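You operate a simulated robot arm through the tools that you are given. There is no shell and no other tool.

You run a simulated robot arm. Do the job below in one go: nothing can be reset, and whatever is moved stays where it is left.

## Task
Set the controls near the packing table top. At the end: the grey fuse from the packing table top is on the silver cover plate; the dryer cool key is switched on; the dry cabinet dial is turned to 30; the dryer heat key is switched off; whatever was shut is shut again. Leave all else as you found it, and nothing knocked over.
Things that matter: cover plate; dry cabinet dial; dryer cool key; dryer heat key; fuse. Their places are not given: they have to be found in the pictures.

The check looks at the end state, three seconds after you hand in, the way a careful person would. Anything else that was tipped, shoved, dropped, spilled or broken makes it a failure. A push-on lid holds only when it is set on centred and level and pressed home; a screw cap is set on level and turned clockwise until tight.

## Robot
A 6-joint arm with a two-finger parallel gripper, fixed in place. Base frame: the origin is on the floor under the middle of its stand, x ahead of it, y to its left, z up. Units: cm, rad, N and s.
With the tool pointing down near the work surface it reaches from about 24 to 64 cm from the base axis. Its first joint turns from -1.152 to 1.152 rad. Payload 2.7 kg.
The TCP is the grasp point between the finger pads, 2.3 cm short of the fingertips. In the tool frame z runs along the fingers and y along their closing line. The gripper opens to 9.4 cm. The fingers are 3.8 cm wide and 1 cm thick; the gripper's body (5.4 by 9.6 cm) begins 3.9 cm behind the TCP.
Orientation is told as [roll, pitch, yaw] about the base's x, y, z axes, in that order, counted from this pose: with the fingers straight down and closing along the base's y, the tool's x points along the base's -x, its y along +y and its z along -z.

## Interface
- The arm moves only by the tool servo_tool. Its argument "moves" is a list of rows, each a list of 7 numbers: the shift along the base's x, y, z in units of 200 mm (1.0 is 200 mm), then the turn, a rotation vector about the base's x, y, z in units of 90 degrees (1.0 is 90 degrees), then the opening, from 0 (shut) to 1 (fully open). In form: [[dx, dy, dz, ax, ay, az, grip], ...]. A call has 1 to 20 rows; each row is the pose to reach, as a shift and turn from the pose commanded when the call began. A call with a number of a shift or a turn outside -1 to 1 is refused whole. Each row takes 0.2 s and may step no farther than 5 cm and 0.15 rad from the row before; otherwise, or with a gripper value out of range, the whole call is refused. Where a pose cannot be reached the arm comes as near as it can. A force on the tool above 40 N (or 10 N above the force at the start of the call, whichever is more), or a blocked arm, ends the call early, and 0.2 s more pass. Each finger travels about 4.5 cm/s and halts on what it meets, pressing with about 23 N; the grip force reading is that of the motor and also rises with nothing between the fingers. The clock runs only during rows and for 0.2 s after the last one: add rows that repeat a pose to give the fingers time. The reply holds the time, the measured pose of the TCP, the force on the tool along the base axes, the opening and the grip force, in the units named above and with some noise, with the torque about the TCP (base axes, N m) and any sound that the robot's microphone picked up, and new pictures: "pictures" is both (left out), scene, wrist or none.
- Cameras (640 x 400 px; columns grow to the right, rows downward): "scene" is fixed at [8.67, -44.73, 140.05]; the picture's right is [0.61, -0.79, 0.00], its down [-0.49, -0.38, -0.79] and it looks along [0.62, 0.48, -0.61] (base axes); focal length 218 px, centre (320, 200). "wrist" rides on the gripper at [8.6, 1.6, -7.5] in the tool frame; the picture's right is [-0.18, 0.98, 0.00], its down [-0.58, -0.11, -0.81] and it looks along [-0.79, -0.15, 0.59] (tool axes); focal length 243 px, centre (320, 200).
- point_at(camera, pixels): for up to 12 pixels [column, row] of the newest picture of that camera ("zoom" is the newest enlarged one), the place [x, y, z] in the base frame of the surface seen there, good to about 0.3 cm. No time passes.
- inspect(camera, box): a new picture of the part [left, top, right, bottom] of that camera's present view, enlarged. No time passes.
- finish_job(): hands the job in; it is judged then, once.

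Unless the task says otherwise, let go and move clear before handing in.

The tools are called as name(argument=value, ...) on one line, values as JSON. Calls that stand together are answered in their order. servo_tool: Moves the arm, as the interface text tells. Its arguments: {"type":"object","properties":{"moves":{"type":"array","items":{"type":"array","items":{"type":"number"}}},"pictures":{"type":"string","enum":["both","scene","wrist","none"]}},"required":["moves"]} The other tools are called the same way: point_at (camera, pixels) gives the place of the surface under pixels of a picture; inspect (camera, box) takes an enlarged picture of a part of a camera's view; finish_job () hands the job in.

At the start:

```text
t: 0.0
ee_pos: [34.39, -10.64, 127.61]
tool_rot: [-0.002, -0.001, -0.003]
ft_force: [0.1, -0.4, -0.3]
wrist_torque: [0.02, -0.02, 0.02]
opening: 9.39
grip_force: 0.0
```

scene: 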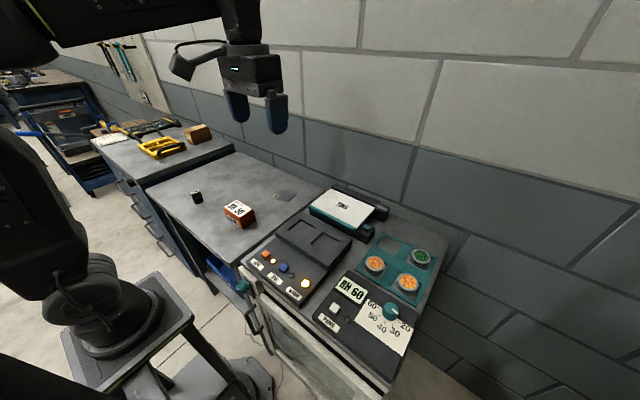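
wrist: 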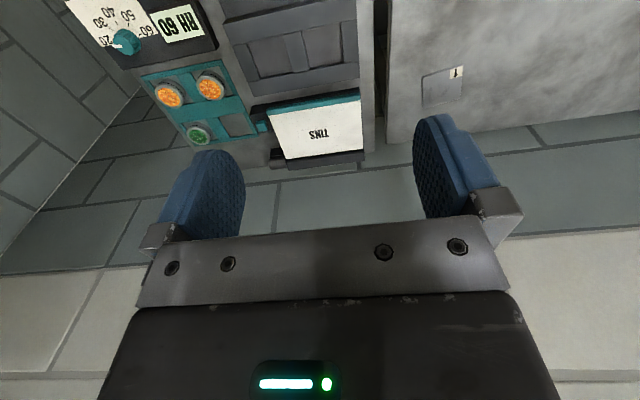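

The scene picture shows a dial panel near (385,315), a key panel near (285,270), and small objects on the table near (197,196), (240,212) and (284,196). I'll enlarge these areas to identify each one.

inspect(camera="scene", box=[230, 220, 350, 310])

inspect(camera="scene", box=[310, 260, 430, 350])

inspect(camera="scene", box=[170, 170, 310, 240])

```text
4.44 times, centred on (290, 265) of scene
```

zoom: 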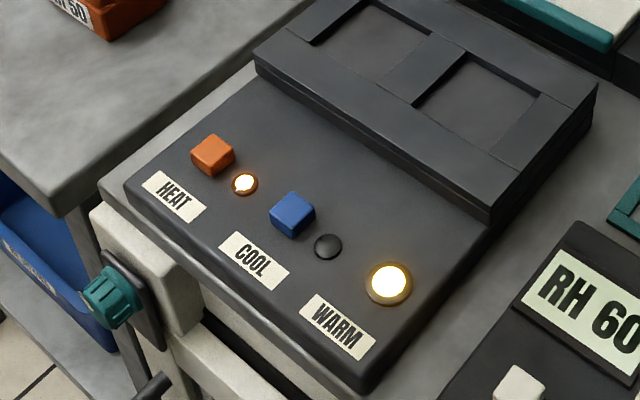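

```text
4.44 times, centred on (370, 305) of scene
```

zoom: 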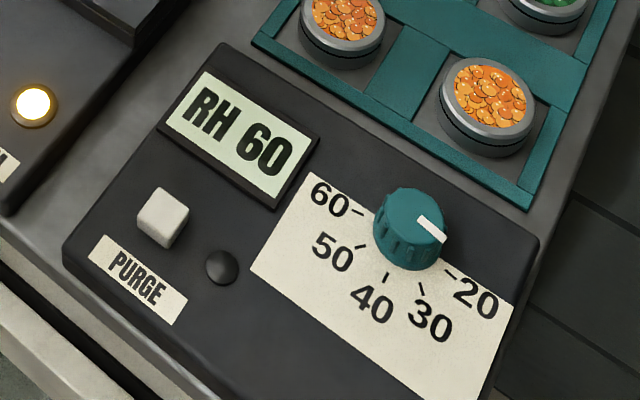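

```text
4.57 times, centred on (240, 205) of scene
```

zoom: 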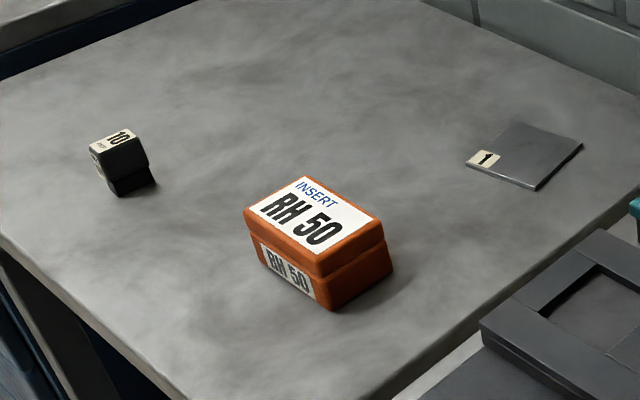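

The zooms show HEAT (orange key, lamp lit), COOL (blue key, lamp dark), the dial pointing near 20, a dark fuse labelled 10 and a plate labelled 1. Next I'll enlarge the fuse, plate, dial and keys for exact positions, and check the rest of the scene for lookalikes.

inspect(camera="scene", box=[180, 180, 212, 210])

inspect(camera="scene", box=[265, 180, 305, 210])

inspect(camera="scene", box=[0, 40, 240, 220])

inspect(camera="scene", box=[300, 170, 450, 270])

point_at(camera="scene", pixels=[[195, 192], [284, 196], [266, 254], [284, 267], [305, 283], [391, 310], [238, 210], [220, 180], [340, 205], [300, 250], [272, 261], [291, 274]])

```text
13.33 times, centred on (196, 195) of scene
```

zoom: 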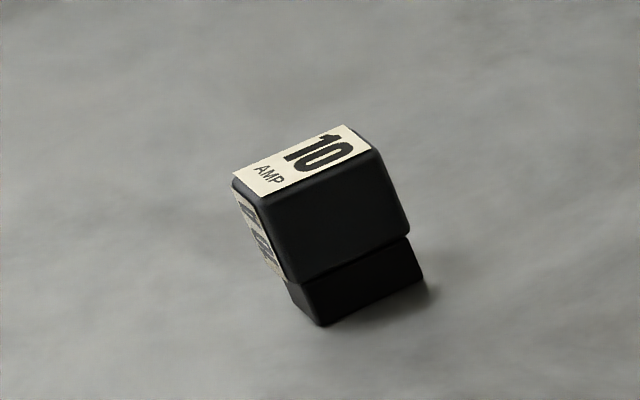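

```text
13.33 times, centred on (285, 195) of scene
```

zoom: 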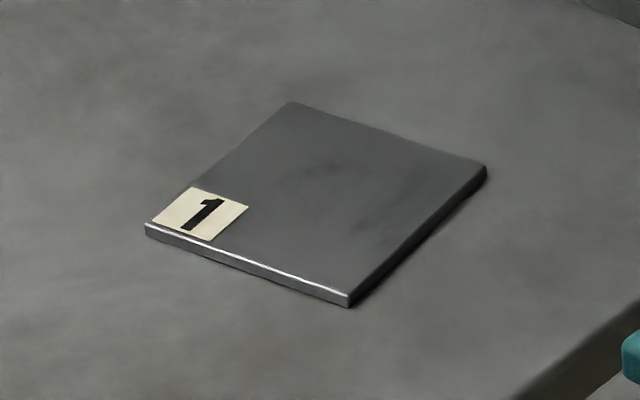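

```text
2.22 times, centred on (120, 130) of scene
```

zoom: 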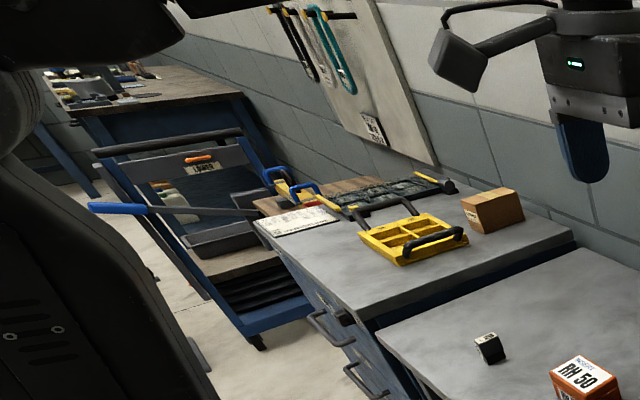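

```text
4.00 times, centred on (375, 220) of scene
```

zoom: 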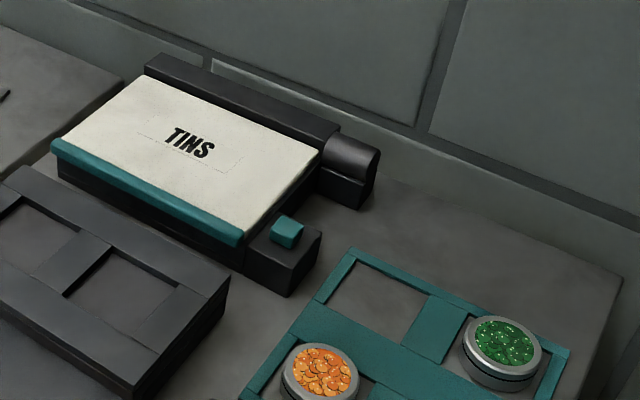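

```text
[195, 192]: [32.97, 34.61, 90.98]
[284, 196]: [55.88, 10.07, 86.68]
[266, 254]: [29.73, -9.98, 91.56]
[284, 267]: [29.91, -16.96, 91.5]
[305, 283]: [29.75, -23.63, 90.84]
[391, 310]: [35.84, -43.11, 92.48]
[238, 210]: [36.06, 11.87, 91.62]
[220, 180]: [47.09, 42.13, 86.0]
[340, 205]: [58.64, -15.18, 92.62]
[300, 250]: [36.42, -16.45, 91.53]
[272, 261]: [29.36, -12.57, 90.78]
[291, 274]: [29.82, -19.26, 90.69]
```

The fuse (195,192) is near [33, 34.6], the plate near [55.9, 10.1], the keys near [29.8, -10] and [29.9, -17], and the dial near [35.8, -43.1]. I'll take the fuse zoom again so I can measure its corners.

inspect(camera="scene", box=[180, 180, 212, 210])

```text
13.33 times, centred on (196, 195) of scene
```

zoom: 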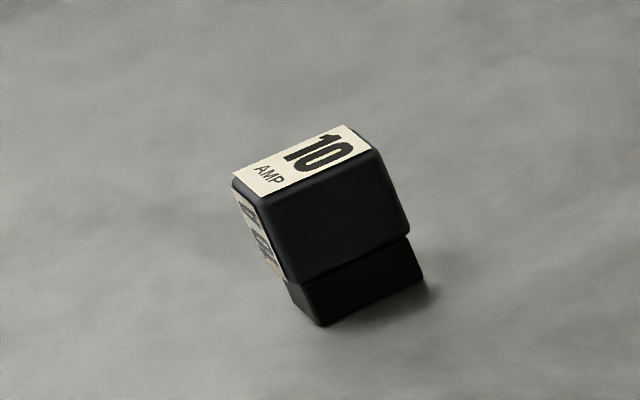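

The fuse's top face spans zoom pixels (232,180), (345,128), (382,155) and (268,203), and its base reaches (318,325) and (422,280). I'll measure those points.

point_at(camera="zoom", pixels=[[238, 178], [343, 130], [376, 153], [270, 200], [305, 165], [290, 275], [405, 232], [318, 318], [420, 278], [300, 295], [450, 330], [245, 205]])

inspect(camera="scene", box=[265, 180, 305, 210])

```text
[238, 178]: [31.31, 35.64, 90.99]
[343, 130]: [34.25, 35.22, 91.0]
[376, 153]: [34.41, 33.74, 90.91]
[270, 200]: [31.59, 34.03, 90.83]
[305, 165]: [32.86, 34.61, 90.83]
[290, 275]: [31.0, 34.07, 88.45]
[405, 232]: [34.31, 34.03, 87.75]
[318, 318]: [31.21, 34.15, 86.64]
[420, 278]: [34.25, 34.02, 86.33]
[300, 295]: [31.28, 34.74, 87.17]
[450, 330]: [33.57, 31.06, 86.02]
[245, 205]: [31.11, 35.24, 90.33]
```

```text
13.33 times, centred on (285, 195) of scene
```

zoom: 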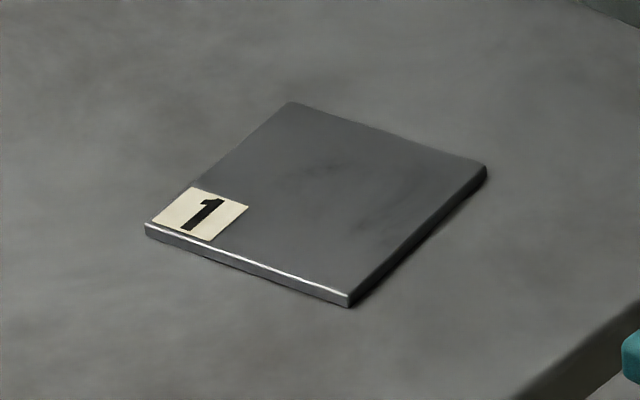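

The fuse is about 3.1 x 1.9 cm and 5 cm tall, centred near [32.9, 34.6] with a yaw of about -0.12. Now I'll measure the plate corners at zoom (148,225), (290,103), (487,168) and (348,298).

point_at(camera="zoom", pixels=[[152, 224], [292, 106], [480, 168], [346, 292], [315, 195], [250, 250], [400, 320], [196, 212], [560, 330]])

inspect(camera="scene", box=[340, 285, 420, 345])

```text
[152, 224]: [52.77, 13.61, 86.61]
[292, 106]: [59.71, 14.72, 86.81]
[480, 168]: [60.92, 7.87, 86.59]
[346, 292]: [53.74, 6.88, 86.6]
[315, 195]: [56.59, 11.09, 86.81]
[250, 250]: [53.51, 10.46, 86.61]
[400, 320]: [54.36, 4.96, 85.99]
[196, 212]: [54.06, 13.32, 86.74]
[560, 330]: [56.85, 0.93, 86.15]
```

```text
6.67 times, centred on (380, 315) of scene
```

zoom: 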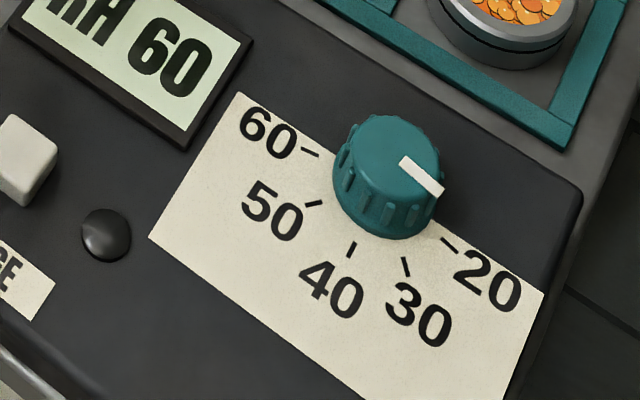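

The plate is about 7 cm square, centred near [56.8, 10.8], with its top at z 86.65. Next are the dial's rim, pointer and tick marks in the current zoom.

point_at(camera="zoom", pixels=[[310, 154], [313, 204], [351, 248], [405, 266], [450, 244], [404, 162], [438, 190], [360, 140], [385, 120], [390, 195], [432, 145], [390, 158]])

point_at(camera="scene", pixels=[[371, 262], [409, 282], [420, 256], [410, 300], [430, 290], [350, 290], [336, 307], [360, 320]])

inspect(camera="scene", box=[255, 240, 319, 300])

```text
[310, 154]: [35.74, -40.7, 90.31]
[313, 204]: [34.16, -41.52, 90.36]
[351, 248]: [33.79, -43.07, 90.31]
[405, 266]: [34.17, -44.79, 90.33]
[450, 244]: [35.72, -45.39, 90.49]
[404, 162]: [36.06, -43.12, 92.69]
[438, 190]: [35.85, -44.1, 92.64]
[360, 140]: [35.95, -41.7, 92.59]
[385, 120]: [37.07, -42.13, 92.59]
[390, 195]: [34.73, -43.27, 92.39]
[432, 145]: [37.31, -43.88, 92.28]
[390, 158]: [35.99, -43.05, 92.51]
```

```text
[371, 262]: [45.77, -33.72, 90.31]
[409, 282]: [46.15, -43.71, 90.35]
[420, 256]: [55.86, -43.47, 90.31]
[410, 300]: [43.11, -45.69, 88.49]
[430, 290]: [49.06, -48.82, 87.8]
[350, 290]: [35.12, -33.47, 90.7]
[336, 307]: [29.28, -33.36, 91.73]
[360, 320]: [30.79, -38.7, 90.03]
```

```text
6.67 times, centred on (287, 270) of scene
```

zoom: 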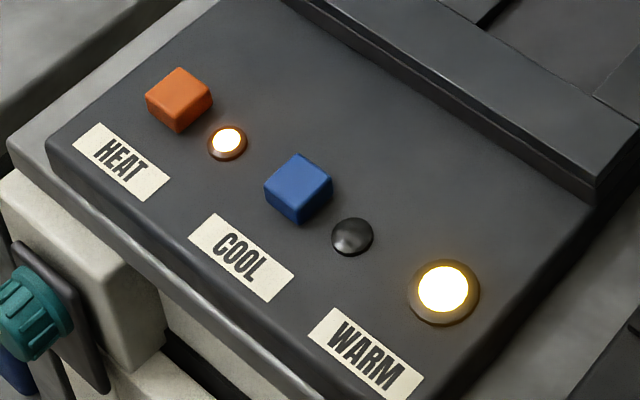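

The dial centre is near [36.0, -43.05] with its top at z 92.6. The ticks are about 43° apart, so going from 20 to 30 is a clockwise turn seen from above. Now I'll measure the keys, lamps and panel surface in this zoom.

point_at(camera="zoom", pixels=[[148, 98], [178, 69], [210, 97], [178, 92], [268, 188], [300, 156], [330, 180], [299, 180], [227, 142], [352, 236], [250, 130], [443, 290]])

point_at(camera="scene", pixels=[[320, 270], [270, 240], [313, 290], [262, 268], [295, 235], [325, 250], [310, 222], [332, 240], [245, 289]])

```text
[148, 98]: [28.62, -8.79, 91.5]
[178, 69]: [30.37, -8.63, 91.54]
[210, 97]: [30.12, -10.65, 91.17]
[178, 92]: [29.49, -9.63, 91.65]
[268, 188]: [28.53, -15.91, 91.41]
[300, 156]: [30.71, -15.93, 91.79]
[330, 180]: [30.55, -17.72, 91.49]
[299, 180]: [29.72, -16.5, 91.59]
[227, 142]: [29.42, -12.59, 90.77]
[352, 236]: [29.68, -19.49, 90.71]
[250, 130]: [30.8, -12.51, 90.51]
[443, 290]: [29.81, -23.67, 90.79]
```

```text
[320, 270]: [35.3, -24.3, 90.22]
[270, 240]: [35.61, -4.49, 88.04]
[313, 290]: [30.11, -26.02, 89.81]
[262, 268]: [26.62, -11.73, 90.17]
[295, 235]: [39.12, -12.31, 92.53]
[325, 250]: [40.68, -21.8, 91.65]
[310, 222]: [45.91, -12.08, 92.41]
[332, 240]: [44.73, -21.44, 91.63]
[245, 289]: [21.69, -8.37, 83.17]
```

The keys are about 2 cm square with tops at z 91.6 on a panel at 90.4. HEAT is centred near [29.5, -9.7] and COOL near [29.7, -16.7]. I'll close the fingers and come down above the HEAT key, staying well clear for now.

servo_tool(moves=[[-0.05, 0.01, -0.18, 0, 0, 0, 0], [-0.1, 0.02, -0.36, 0, 0, 0, 0], [-0.15, 0.03, -0.54, 0, 0, 0, 0], [-0.2, 0.04, -0.72, 0, 0, 0, 0], [-0.245, 0.047, -0.9, 0, 0, 0, 0], [-0.245, 0.047, -0.98, 0, 0, 0, 0], [-0.245, 0.047, -0.98, 0, 0, 0, 0]], pictures="both")

```text
t: 1.6
ee_pos: [29.38, -9.68, 108.04]
tool_rot: [-0.001, -0.002, -0.004]
ft_force: [-0.5, 0.3, 0.0]
wrist_torque: [0.01, 0.02, -0.01]
opening: 0.02
grip_force: 23.2
```

scene: 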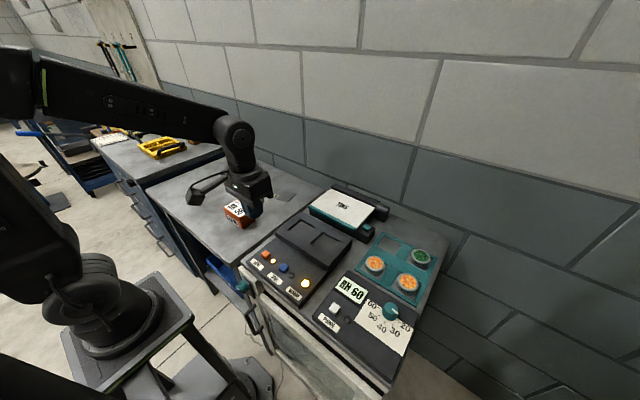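
wrist: 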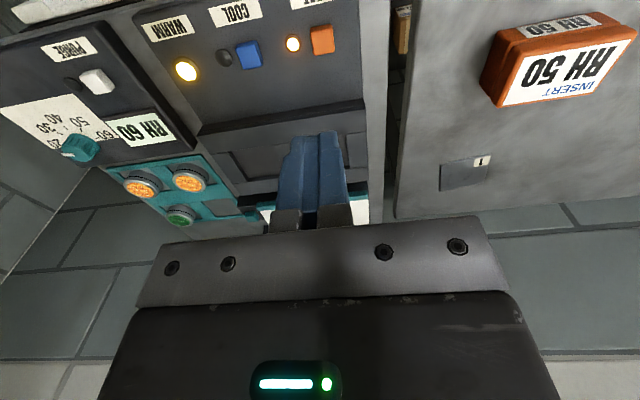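

The arm is above the HEAT key with the fingers shut, and the wrist view shows both lamps. I'll come down to about 1 cm over the key.

servo_tool(moves=[[0, 0, -0.18, 0, 0, 0, 0], [0, 0, -0.36, 0, 0, 0, 0], [0, 0, -0.52, 0, 0, 0, 0], [0, 0, -0.64, 0, 0, 0, 0], [0, 0, -0.64, 0, 0, 0, 0]], pictures="both")

```text
t: 2.8
ee_pos: [29.5, -9.58, 95.59]
tool_rot: [-0.002, -0.001, -0.002]
ft_force: [0.3, 0.0, -0.8]
wrist_torque: [0.0, -0.03, -0.01]
opening: 0.03
grip_force: 22.9
```

scene: 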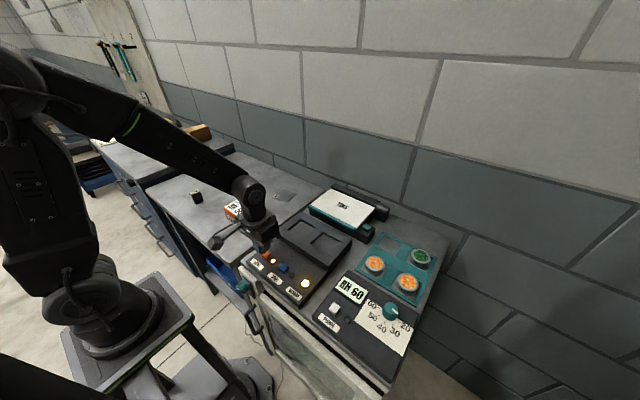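
wrist: 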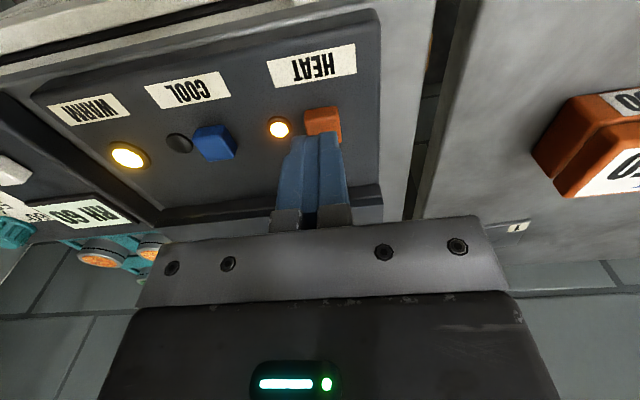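

The fingertips are just above the orange key (wrist pixel (322,125)). I'll press in small steps and watch the force.

servo_tool(moves=[[0, 0, -0.045, 0, 0, 0, 0], [0, 0, -0.06, 0, 0, 0, 0], [0, 0, -0.07, 0, 0, 0, 0], [0, 0, -0.08, 0, 0, 0, 0], [0, 0, -0.08, 0, 0, 0, 0]], pictures="wrist")

```text
t: 4.0
ee_pos: [29.36, -9.61, 93.73]
tool_rot: [-0.002, -0.003, -0.002]
ft_force: [0.4, 0.0, 0.7]
wrist_torque: [0.01, 0.0, -0.02]
opening: 0.0
grip_force: 23.2
```

wrist: 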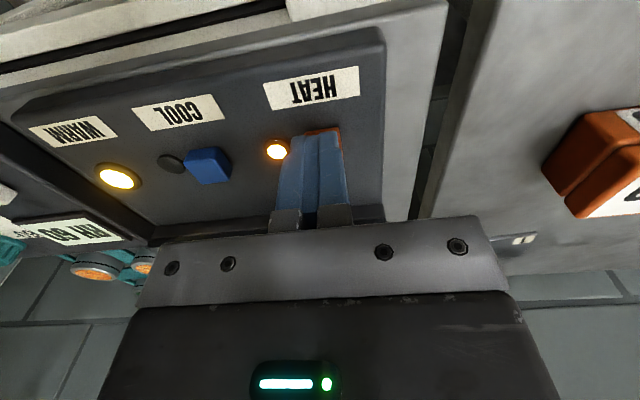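

There is no clear contact force yet at TCP z 93.7. I'll keep pressing in finer steps.

servo_tool(moves=[[0, 0, -0.007, 0, 0, 0, 0], [0, 0, -0.014, 0, 0, 0, 0], [0, 0, -0.02, 0, 0, 0, 0], [0, 0, -0.02, 0, 0, 0, 0]], pictures="wrist")

```text
t: 5.0
ee_pos: [29.3, -9.61, 93.29]
tool_rot: [-0.002, -0.004, -0.001]
ft_force: [2.1, -0.7, 2.5]
wrist_torque: [-0.01, -0.04, 0.0]
opening: 0.03
grip_force: 22.8
heard: click
```

wrist: 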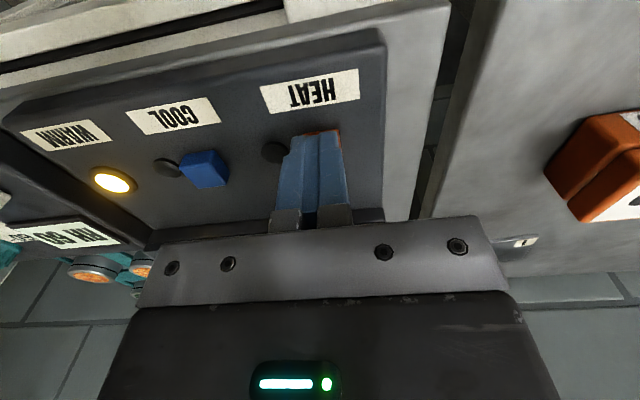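

A click was heard and the HEAT lamp (272,152) has gone dark. I'll lift straight up and move over to the COOL key.

servo_tool(moves=[[0, 0, 0.06, 0, 0, 0, 0], [0, 0, 0.13, 0, 0, 0, 0], [0.005, -0.17, 0.13, 0, 0, 0, 0], [0.01, -0.345, 0.13, 0, 0, 0, 0], [0.01, -0.345, 0.13, 0, 0, 0, 0], [0.01, -0.345, 0.13, 0, 0, 0, 0]], pictures="both")

```text
t: 6.4
ee_pos: [29.51, -16.46, 95.87]
tool_rot: [-0.002, 0.0, -0.001]
ft_force: [0.2, 0.0, -0.2]
wrist_torque: [0.0, 0.04, 0.02]
opening: 0.0
grip_force: 22.7
```

scene: 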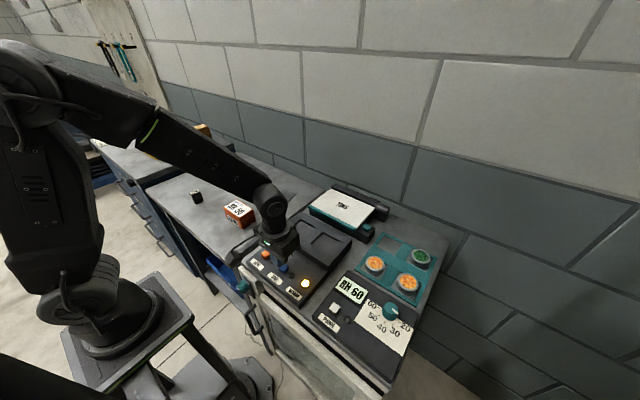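
wrist: 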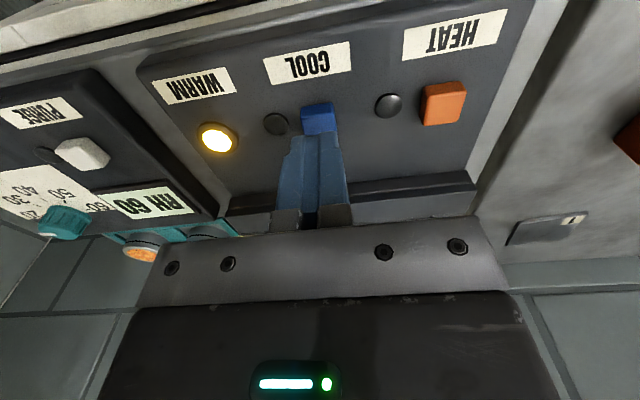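

HEAT stays off with its key back up (443,104), and the fingertips are over the blue COOL key (320,118). I'll press it the same way.

servo_tool(moves=[[0, 0, -0.05, 0, 0, 0, 0], [0, 0, -0.09, 0, 0, 0, 0], [0, 0, -0.107, 0, 0, 0, 0], [0, 0, -0.117, 0, 0, 0, 0], [0, 0, -0.124, 0, 0, 0, 0], [0, 0, -0.13, 0, 0, 0, 0], [0, 0, -0.13, 0, 0, 0, 0]], pictures="wrist")

```text
t: 8.0
ee_pos: [29.59, -16.51, 93.17]
tool_rot: [-0.002, -0.001, -0.003]
ft_force: [1.0, 1.7, 3.2]
wrist_torque: [0.01, -0.03, -0.02]
opening: 0.01
grip_force: 23.1
heard: click
```

wrist: 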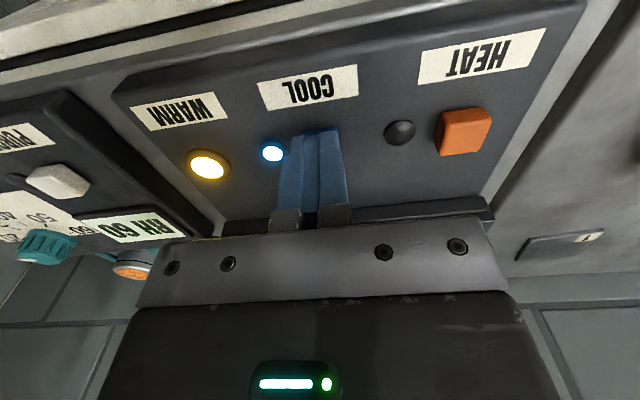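

The COOL lamp (272,152) is now lit blue and HEAT remains dark. I'll lift up and start towards the dial, opening the fingers partway.

servo_tool(moves=[[0, 0, 0.15, 0, 0, 0, 0], [0, 0, 0.35, 0, 0, 0, 0], [0, 0, 0.55, 0, 0, 0, 0], [0.06, -0.2, 0.55, 0, 0, 0, 0.3], [0.12, -0.42, 0.55, 0, 0, 0, 0.55], [0.18, -0.64, 0.55, 0, 0, 0, 0.55], [0.24, -0.86, 0.55, 0, 0, 0, 0.55], [0.28, -1.0, 0.55, 0, 0, 0, 0.55], [0.28, -1.0, 0.55, 0, 0, 0, 0.55]], pictures="both")

```text
t: 10.0
ee_pos: [35.2, -36.14, 104.19]
tool_rot: [-0.001, -0.001, 0.0]
ft_force: [-0.2, 0.2, 0.1]
wrist_torque: [-0.02, 0.01, 0.02]
opening: 5.19
grip_force: 0.1
```

scene: 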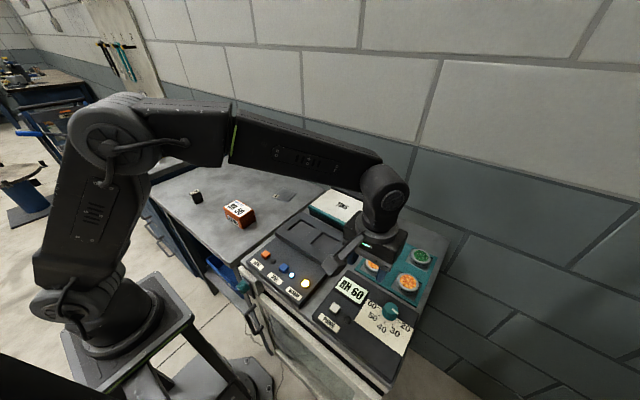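
wrist: 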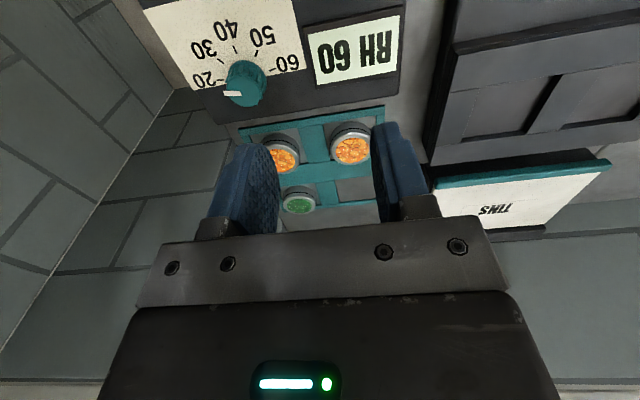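

The arm is about 6.5 cm short of the dial, which shows at wrist (243,82) still at 20. I'll centre over it and come down to an intermediate height.

servo_tool(moves=[[0.016, -0.16, 0, 0, 0, 0, 0.55], [0.033, -0.3225, -0.05, 0, 0, 0, 0.55], [0.033, -0.3225, -0.25, 0, 0, 0, 0.55], [0.033, -0.3225, -0.3, 0, 0, 0, 0.55], [0.033, -0.3225, -0.3, 0, 0, 0, 0.55]], pictures="both")

```text
t: 11.2
ee_pos: [35.82, -42.89, 98.3]
tool_rot: [-0.001, -0.004, -0.003]
ft_force: [0.9, 0.7, 0.7]
wrist_torque: [-0.03, 0.01, 0.03]
opening: 5.17
grip_force: 0.1
```

scene: 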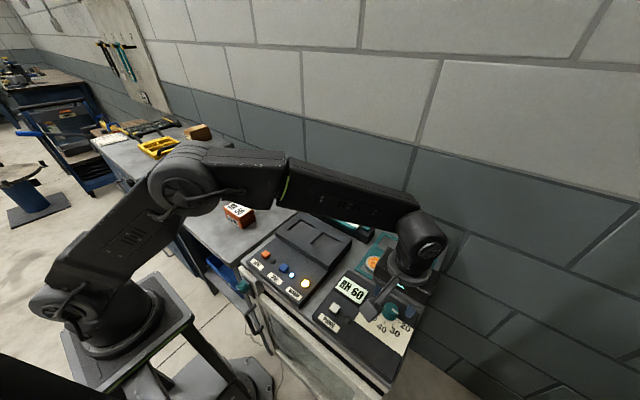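
wrist: 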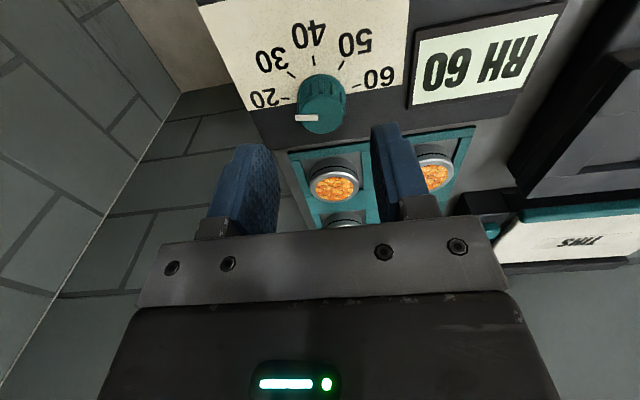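

The dial sits between the two fingers in the wrist view at (320,102). I'll measure the dial and ticks from here to refine the centre and angles.

inspect(camera="wrist", box=[240, 20, 400, 140])

point_at(camera="wrist", pixels=[[301, 116], [341, 116], [321, 132], [321, 100], [297, 118], [316, 117], [284, 100], [292, 74], [314, 60], [341, 66], [358, 87], [321, 118]])

```text
3.33 times, centred on (320, 80) of wrist
```

zoom: 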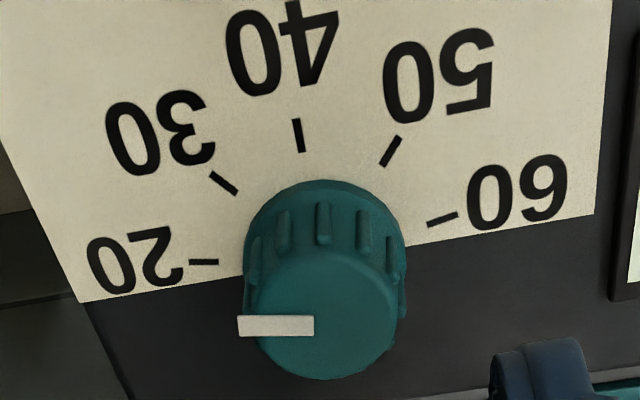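

```text
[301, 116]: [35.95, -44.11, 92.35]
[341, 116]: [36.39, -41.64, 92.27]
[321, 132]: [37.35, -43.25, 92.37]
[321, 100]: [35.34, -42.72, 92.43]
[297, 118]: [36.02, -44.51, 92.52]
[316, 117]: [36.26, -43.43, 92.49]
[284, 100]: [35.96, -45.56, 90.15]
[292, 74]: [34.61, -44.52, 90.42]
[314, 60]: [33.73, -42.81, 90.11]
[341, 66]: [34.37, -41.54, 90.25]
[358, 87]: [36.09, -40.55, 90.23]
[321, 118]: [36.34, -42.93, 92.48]
```

The view confirms the dial is at about [36.1, -43.05]. I'll measure both ends of each tick in the zoom so I have the exact turn angle.

point_at(camera="zoom", pixels=[[430, 223], [456, 215], [384, 163], [399, 140], [302, 150], [297, 122], [234, 192], [213, 175], [216, 262], [191, 262], [242, 326], [310, 325]])

point_at(camera="zoom", pixels=[[262, 300], [392, 300], [327, 258], [325, 374], [395, 330], [268, 355], [380, 355], [300, 258]])

```text
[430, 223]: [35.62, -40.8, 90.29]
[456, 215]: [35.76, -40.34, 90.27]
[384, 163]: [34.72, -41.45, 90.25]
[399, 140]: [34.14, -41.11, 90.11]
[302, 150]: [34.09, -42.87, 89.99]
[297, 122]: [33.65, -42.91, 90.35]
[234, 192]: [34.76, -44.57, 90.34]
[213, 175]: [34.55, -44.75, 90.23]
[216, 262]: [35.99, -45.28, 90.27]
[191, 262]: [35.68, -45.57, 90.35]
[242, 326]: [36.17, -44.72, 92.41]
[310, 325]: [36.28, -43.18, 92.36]
```

```text
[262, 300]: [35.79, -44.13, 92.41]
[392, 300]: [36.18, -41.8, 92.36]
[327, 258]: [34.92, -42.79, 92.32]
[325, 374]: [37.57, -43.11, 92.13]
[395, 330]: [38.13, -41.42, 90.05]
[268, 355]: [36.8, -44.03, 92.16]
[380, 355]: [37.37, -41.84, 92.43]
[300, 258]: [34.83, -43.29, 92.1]
```

Ticks are roughly 43° apart and the dial centre is near [36.15, -43.0]. Before descending I'll check how far the tray edge (wrist (292,152) to (470,128)) is from where the fingers will go.

point_at(camera="wrist", pixels=[[292, 155], [350, 145], [465, 132], [310, 180], [336, 190], [335, 160], [400, 125], [260, 120]])

```text
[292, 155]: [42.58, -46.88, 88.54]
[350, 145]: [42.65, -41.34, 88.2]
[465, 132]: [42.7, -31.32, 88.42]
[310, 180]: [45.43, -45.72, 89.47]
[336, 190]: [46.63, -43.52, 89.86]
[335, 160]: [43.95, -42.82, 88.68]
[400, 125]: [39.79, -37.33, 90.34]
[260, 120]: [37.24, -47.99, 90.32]
```

The tray edge is at x 42.5 and only z 88.5, so the fingers clear it easily. I'll descend around the dial with the fingertips about 0.5 cm above the panel, then close.

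servo_tool(moves=[[0.01, 0.0025, -0.1, 0, 0, 0, 0.55], [0.01, 0.0025, -0.2, 0, 0, 0, 0.55], [0.01, 0.0025, -0.24, 0, 0, 0, 0.55], [0.01, 0.0025, -0.252, 0, 0, 0, 0.55], [0.01, 0.0025, -0.252, 0, 0, 0, 0.55]], pictures="wrist")

```text
t: 12.4
ee_pos: [36.09, -42.81, 93.09]
tool_rot: [-0.002, -0.003, -0.002]
ft_force: [-0.1, 0.2, 0.3]
wrist_torque: [-0.03, 0.0, -0.01]
opening: 5.15
grip_force: 0.1
```

wrist: 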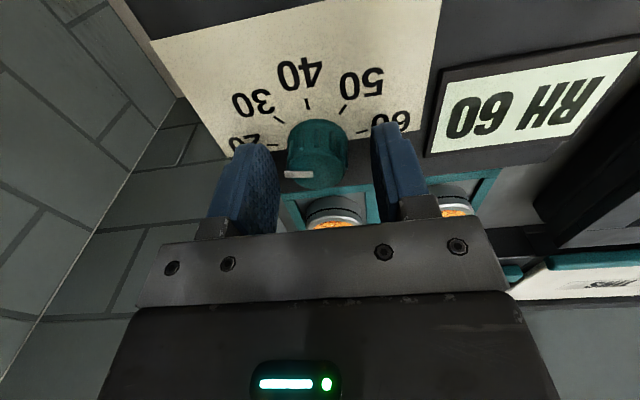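

The dial is between the pads with no contact force. I'll close on it.

servo_tool(moves=[[0, 0, 0, 0, 0, 0, 0.35], [0, 0, 0, 0, 0, 0, 0.25], [0, 0, 0, 0, 0, 0, 0.2], [0, 0, 0, 0, 0, 0, 0.2]], pictures="wrist")

```text
t: 13.4
ee_pos: [36.05, -43.02, 93.27]
tool_rot: [-0.003, -0.002, 0.0]
ft_force: [-0.3, -20.1, -7.0]
wrist_torque: [-0.27, -0.44, 0.01]
opening: 2.92
grip_force: 44.8
```

wrist: 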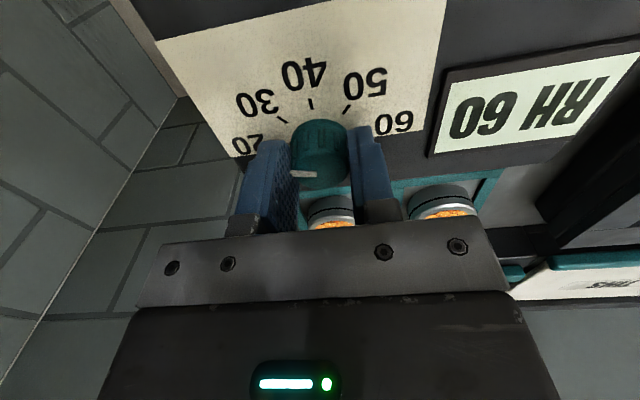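

The dial is gripped at 2.92 cm, but there is a 20 N side load towards -y, so the tool is slightly off centre. I'll ease the tool about 2 mm towards -y to relieve it.

servo_tool(moves=[[0, -0.005, 0, 0, 0, 0, 0.2], [0, -0.009, 0, 0, 0, 0, 0.2], [0, -0.009, 0, 0, 0, 0, 0.2]], pictures="none")

```text
t: 14.2
ee_pos: [36.03, -43.01, 93.22]
tool_rot: [0.0, 0.0, -0.001]
ft_force: [1.9, -3.9, -3.6]
wrist_torque: [-0.01, -0.09, 0.03]
opening: 2.88
grip_force: 45.0
```

The side load dropped to about 4 N. Now I'll turn the dial clockwise, seen from above, by about 40° in small steps and look at the pointer.

servo_tool(moves=[[0, 0, 0, 0, 0, -0.06, 0.2], [0, 0, 0, 0, 0, -0.12, 0.2], [0, 0, 0, 0, 0, -0.18, 0.2], [0, 0, 0, 0, 0, -0.24, 0.2], [0, 0, 0, 0, 0, -0.3, 0.2], [0, 0, 0, 0, 0, -0.36, 0.2], [0, 0, 0, 0, 0, -0.42, 0.2], [0, 0, 0, 0, 0, -0.46, 0.2], [0, 0, 0, 0, 0, -0.46, 0.2]], pictures="both")

```text
t: 16.2
ee_pos: [36.32, -42.79, 93.25]
tool_rot: [0.002, -0.001, -0.724]
ft_force: [3.2, 28.5, 3.1]
wrist_torque: [0.31, -0.15, 0.02]
opening: 2.89
grip_force: 45.1
```

scene: 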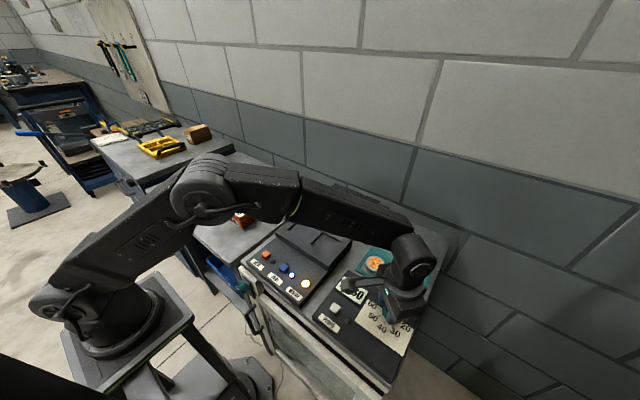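
wrist: 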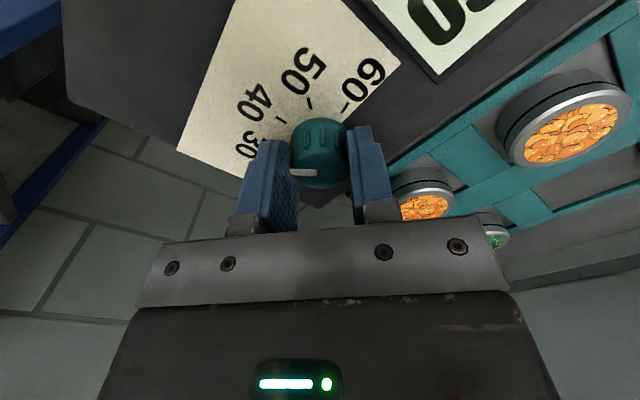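

The dial turned with the gripper to 41.5°, and the side load is now 28 N towards +y. I'll shift the tool slightly to relieve the load while keeping the angle, and zoom in on the pointer.

servo_tool(moves=[[0.003, 0.008, 0, 0, 0, 0, 0.2], [0.006, 0.015, 0, 0, 0, 0, 0.2], [0.006, 0.015, 0, 0, 0, 0, 0.2]], pictures="wrist")

inspect(camera="wrist", box=[220, 60, 400, 200])

inspect(camera="scene", box=[350, 270, 430, 340])

```text
t: 17.0
ee_pos: [36.14, -42.87, 93.3]
tool_rot: [-0.002, -0.003, -0.723]
ft_force: [8.4, 3.8, -15.0]
wrist_torque: [0.34, -0.26, 0.03]
opening: 2.88
grip_force: 45.1
```

wrist: 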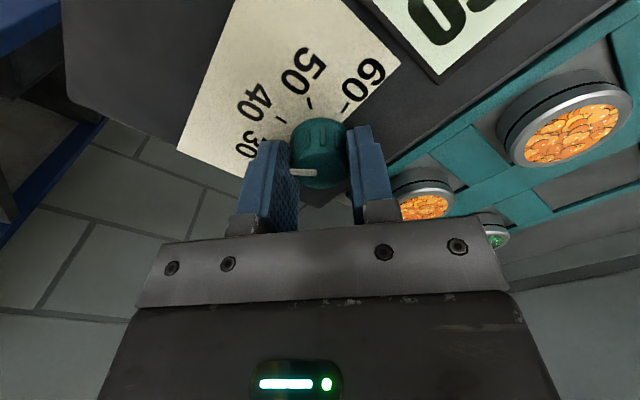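

```text
2.86 times, centred on (310, 130) of wrist
```

zoom: 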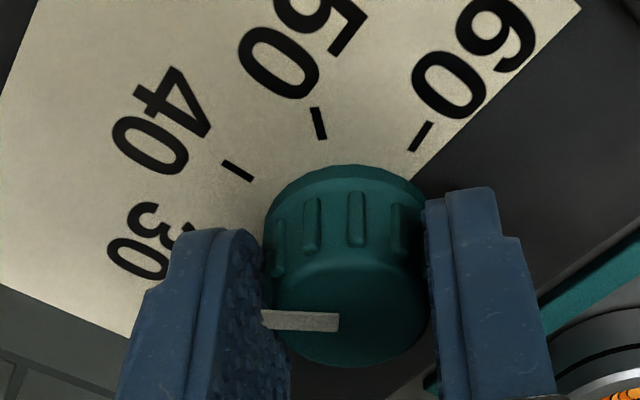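

```text
5.71 times, centred on (390, 305) of scene
```

zoom: 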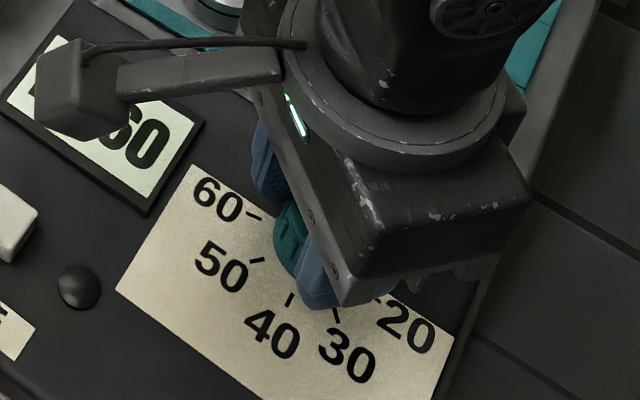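

The pointer now aims towards the left finger, roughly at 30, but the finger hides the tick. I'll open the fingers, rise straight up, and check the pointer clearly.

servo_tool(moves=[[0, 0, 0, 0, 0, 0, 0.4], [0, 0, 0, 0, 0, 0, 0.55], [0, 0, 0, 0, 0, 0, 0.55], [0, 0, 0.1, 0, 0, 0, 0.55], [0, 0, 0.25, 0, 0, 0, 0.55], [0, 0, 0.3, 0, 0, 0, 0.55], [0, 0, 0.3, 0, 0, 0, 0.55]], pictures="wrist")

inspect(camera="wrist", box=[240, 20, 400, 140])

```text
t: 18.6
ee_pos: [36.02, -42.92, 99.39]
tool_rot: [-0.001, -0.002, -0.724]
ft_force: [-0.2, 0.6, 0.2]
wrist_torque: [0.0, 0.02, -0.01]
opening: 5.2
grip_force: 0.0
```

wrist: 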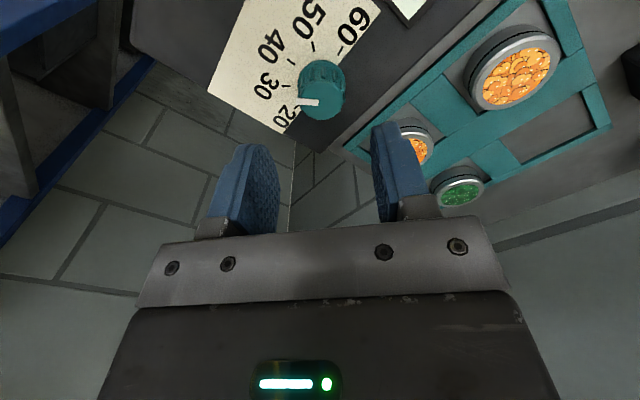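

```text
3.33 times, centred on (320, 80) of wrist
```

zoom: 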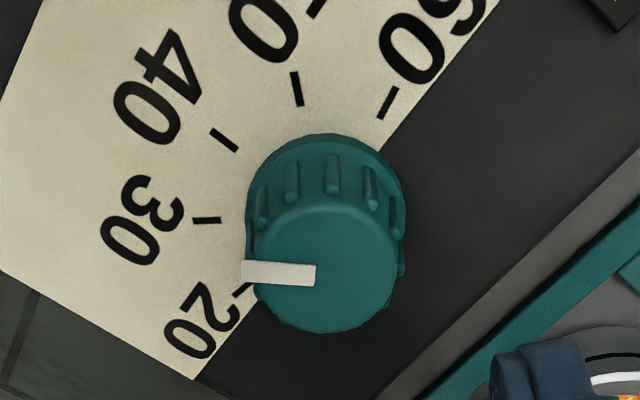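

From here the white pointer is at zoom (242–315, 273) and the 30 tick at (207,220), which has to be corrected for height. I'll measure both in base coordinates.

point_at(camera="zoom", pixels=[[248, 270], [312, 275], [195, 221], [218, 221], [213, 132], [236, 150], [292, 75], [300, 103], [394, 91], [381, 116], [236, 294], [250, 284]])

point_at(camera="zoom", pixels=[[260, 250], [395, 250], [325, 325], [325, 210], [248, 265], [248, 275], [312, 270], [312, 281], [280, 272]])

```text
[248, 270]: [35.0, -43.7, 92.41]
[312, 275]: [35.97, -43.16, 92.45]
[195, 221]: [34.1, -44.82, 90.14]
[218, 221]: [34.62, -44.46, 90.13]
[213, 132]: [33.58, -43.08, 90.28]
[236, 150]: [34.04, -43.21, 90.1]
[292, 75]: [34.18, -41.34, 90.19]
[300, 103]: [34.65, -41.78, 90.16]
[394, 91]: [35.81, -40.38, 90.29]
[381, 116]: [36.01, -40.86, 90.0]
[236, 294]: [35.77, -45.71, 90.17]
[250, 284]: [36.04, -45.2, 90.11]
```

```text
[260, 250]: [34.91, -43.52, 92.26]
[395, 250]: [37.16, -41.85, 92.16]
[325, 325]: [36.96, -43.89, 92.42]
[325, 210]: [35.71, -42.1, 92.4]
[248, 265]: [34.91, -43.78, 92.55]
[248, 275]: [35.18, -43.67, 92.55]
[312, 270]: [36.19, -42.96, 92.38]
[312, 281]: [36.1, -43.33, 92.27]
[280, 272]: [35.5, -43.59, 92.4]
```

Working from the pixel geometry, the ticks come out 40° apart around centre [36.2, -43.05], and the pointer seems to sit at about 35° where 30 is at 40°, so it may be roughly 5° past. I'll raise the arm to get an unobstructed scene view and check.

servo_tool(moves=[[0, 0.1, 0.2, 0, 0, 0, 0.55], [0, 0.3, 0.4, 0, 0, 0, 0.55], [0, 0.5, 0.5, 0, 0, 0, 0.55], [0, 0.5, 0.5, 0, 0, 0, 0.55]], pictures="both")

inspect(camera="scene", box=[366, 290, 414, 335])

```text
refused: row 2 steps farther than a row can; nothing moved
```

```text
8.89 times, centred on (390, 312) of scene
```

zoom: 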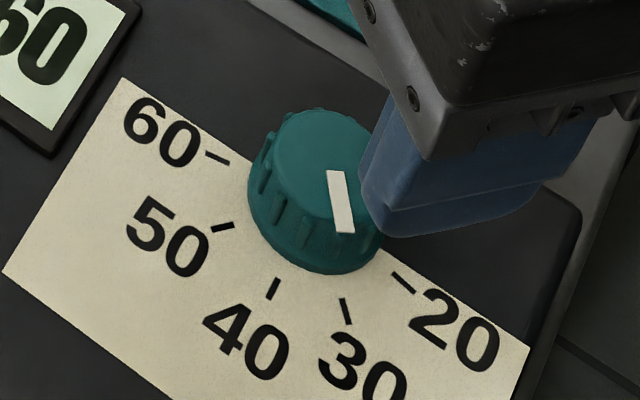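

The move was refused for step size, but the scene zoom already shows the pointer (335,171)→(344,233) and the 30 tick (346,311), with the arm not blocking them. By calculation the pointer is at about 33°, and 30 is at 40°. I'll zoom in more to pin it down.

inspect(camera="scene", box=[380, 300, 404, 330])

```text
13.33 times, centred on (392, 315) of scene
```

zoom: 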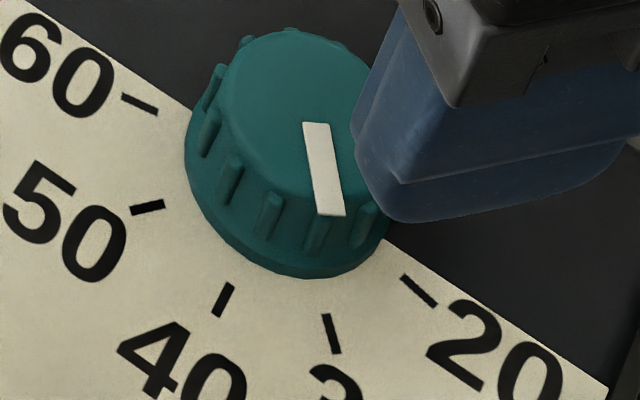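

The pointer measures about 33° and the 30 tick about 39–40°, so I need to bring it back anticlockwise by about 6.5°. I'll recentre slightly, descend with the fingers open, and grip again.

servo_tool(moves=[[0.009, -0.006, -0.1, 0, 0, 0, 0.55], [0.009, -0.006, -0.24, 0, 0, 0, 0.55], [0.009, -0.006, -0.3, 0, 0, 0, 0.55], [0.009, -0.006, -0.3, 0, 0, 0, 0.55], [0.009, -0.006, -0.3, 0, 0, 0, 0.4], [0.009, -0.006, -0.3, 0, 0, 0, 0.33], [0.009, -0.006, -0.3, 0, 0, 0, 0.33]], pictures="wrist")

inspect(camera="wrist", box=[220, 80, 420, 230])

```text
t: 20.2
ee_pos: [36.36, -43.06, 93.35]
tool_rot: [-0.001, -0.003, -0.724]
ft_force: [0.5, 0.9, -0.3]
wrist_torque: [-0.01, 0.01, 0.01]
opening: 3.12
grip_force: 0.0
```

wrist: 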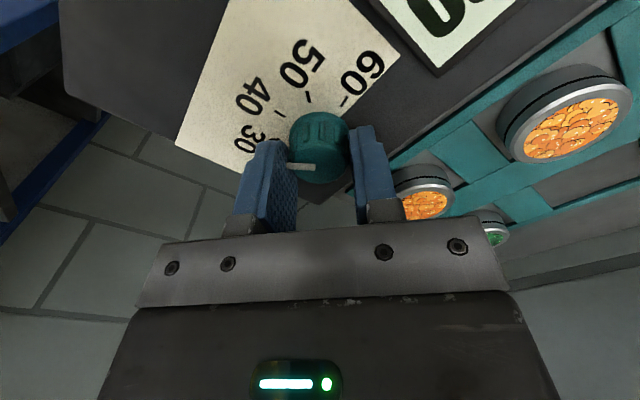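

```text
2.67 times, centred on (320, 155) of wrist
```

zoom: 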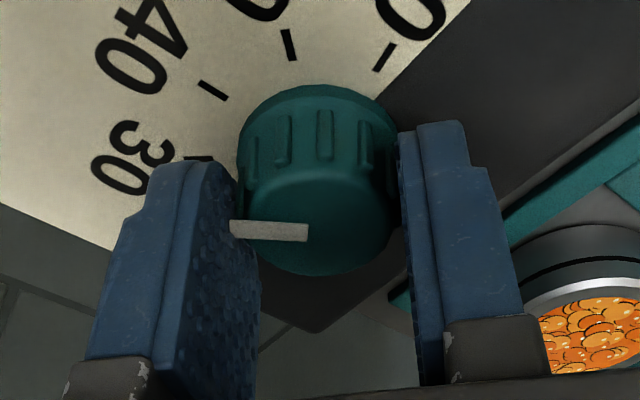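

The fingers straddle the dial at 3.12 cm with no load, so it is well centred. I'll close on it and read the force.

servo_tool(moves=[[0, 0, 0, 0, 0, 0, 0.29], [0, 0, 0, 0, 0, 0, 0.27], [0, 0, 0, 0, 0, 0, 0.25]], pictures="none")

```text
t: 21.0
ee_pos: [36.34, -43.11, 93.39]
tool_rot: [-0.001, -0.002, -0.725]
ft_force: [-1.2, -1.6, -0.4]
wrist_torque: [0.07, 0.0, 0.02]
opening: 2.88
grip_force: 45.1
```

The grip is firm with almost no side load. I'll turn back anticlockwise by about 6.5°.

servo_tool(moves=[[0, 0, 0, 0, 0, 0.025, 0.25], [0, 0, 0, 0, 0, 0.05, 0.25], [0, 0, 0, 0, 0, 0.072, 0.25], [0, 0, 0, 0, 0, 0.072, 0.25], [0, 0, 0, 0, 0, 0.072, 0.25]], pictures="none")

```text
t: 22.2
ee_pos: [36.26, -42.98, 93.43]
tool_rot: [-0.003, -0.004, -0.611]
ft_force: [-4.5, -11.8, 12.3]
wrist_torque: [0.49, 0.96, 0.03]
opening: 2.89
grip_force: 44.6
```

The tool turned 6.5° back with modest forces. I'll open, lift straight up, and re-check the pointer in the scene view.

servo_tool(moves=[[0, 0, 0, 0, 0, 0, 0.35], [0, 0, 0, 0, 0, 0, 0.5], [0, 0, 0, 0, 0, 0, 0.55], [0, 0, 0.15, 0, 0, 0, 0.55], [0, 0, 0.35, 0, 0, 0, 0.55], [0, 0.05, 0.55, 0, 0, 0, 0.55], [0, 0.1, 0.7, 0, 0, 0, 0.55], [0, 0.1, 0.7, 0, 0, 0, 0.55]], pictures="both")

inspect(camera="scene", box=[380, 300, 404, 330])

```text
t: 24.0
ee_pos: [36.37, -40.86, 107.08]
tool_rot: [-0.001, -0.001, -0.611]
ft_force: [0.0, 0.2, -0.4]
wrist_torque: [0.0, 0.0, 0.01]
opening: 5.16
grip_force: 0.2
```

scene: 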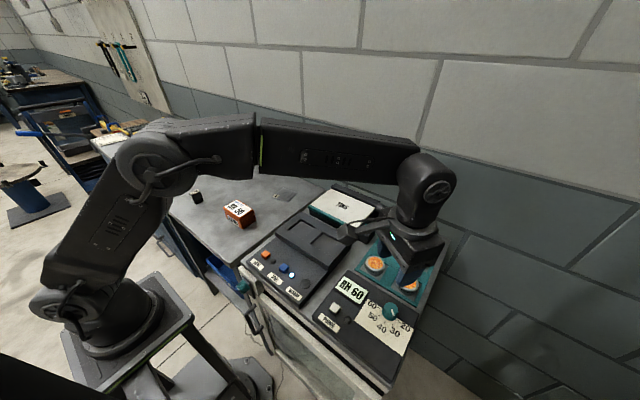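
wrist: 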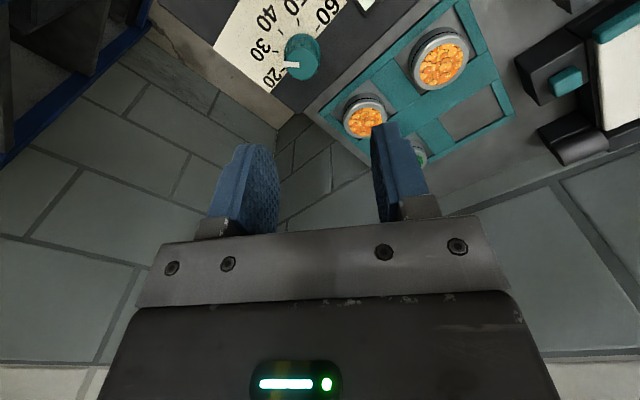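

```text
13.33 times, centred on (392, 315) of scene
```

zoom: 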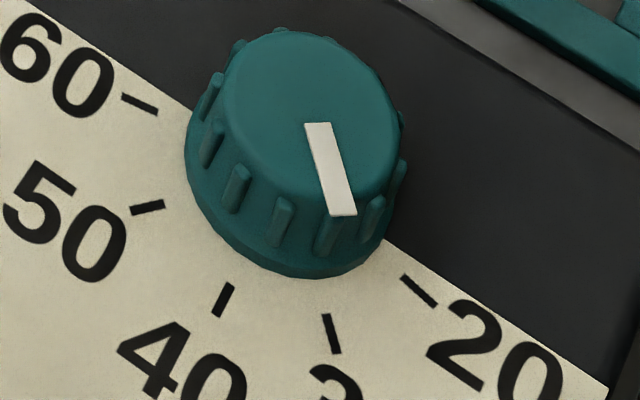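

The pointer now runs (317,124)→(344,214), which works out to about 40°, matching the 30 tick. Next I'll check that the lamps are still right and have a general look before going for the fuse.

inspect(camera="scene", box=[230, 220, 350, 310])

inspect(camera="scene", box=[310, 260, 430, 350])

```text
4.44 times, centred on (290, 265) of scene
```

zoom: 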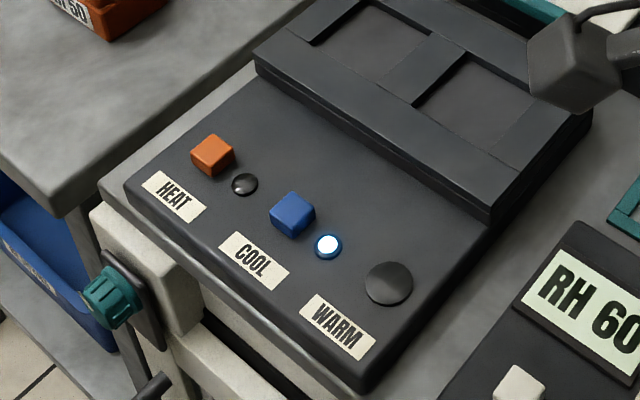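

```text
4.44 times, centred on (370, 305) of scene
```

zoom: 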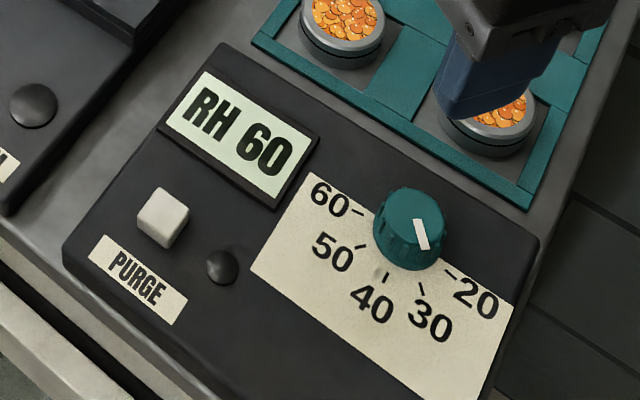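

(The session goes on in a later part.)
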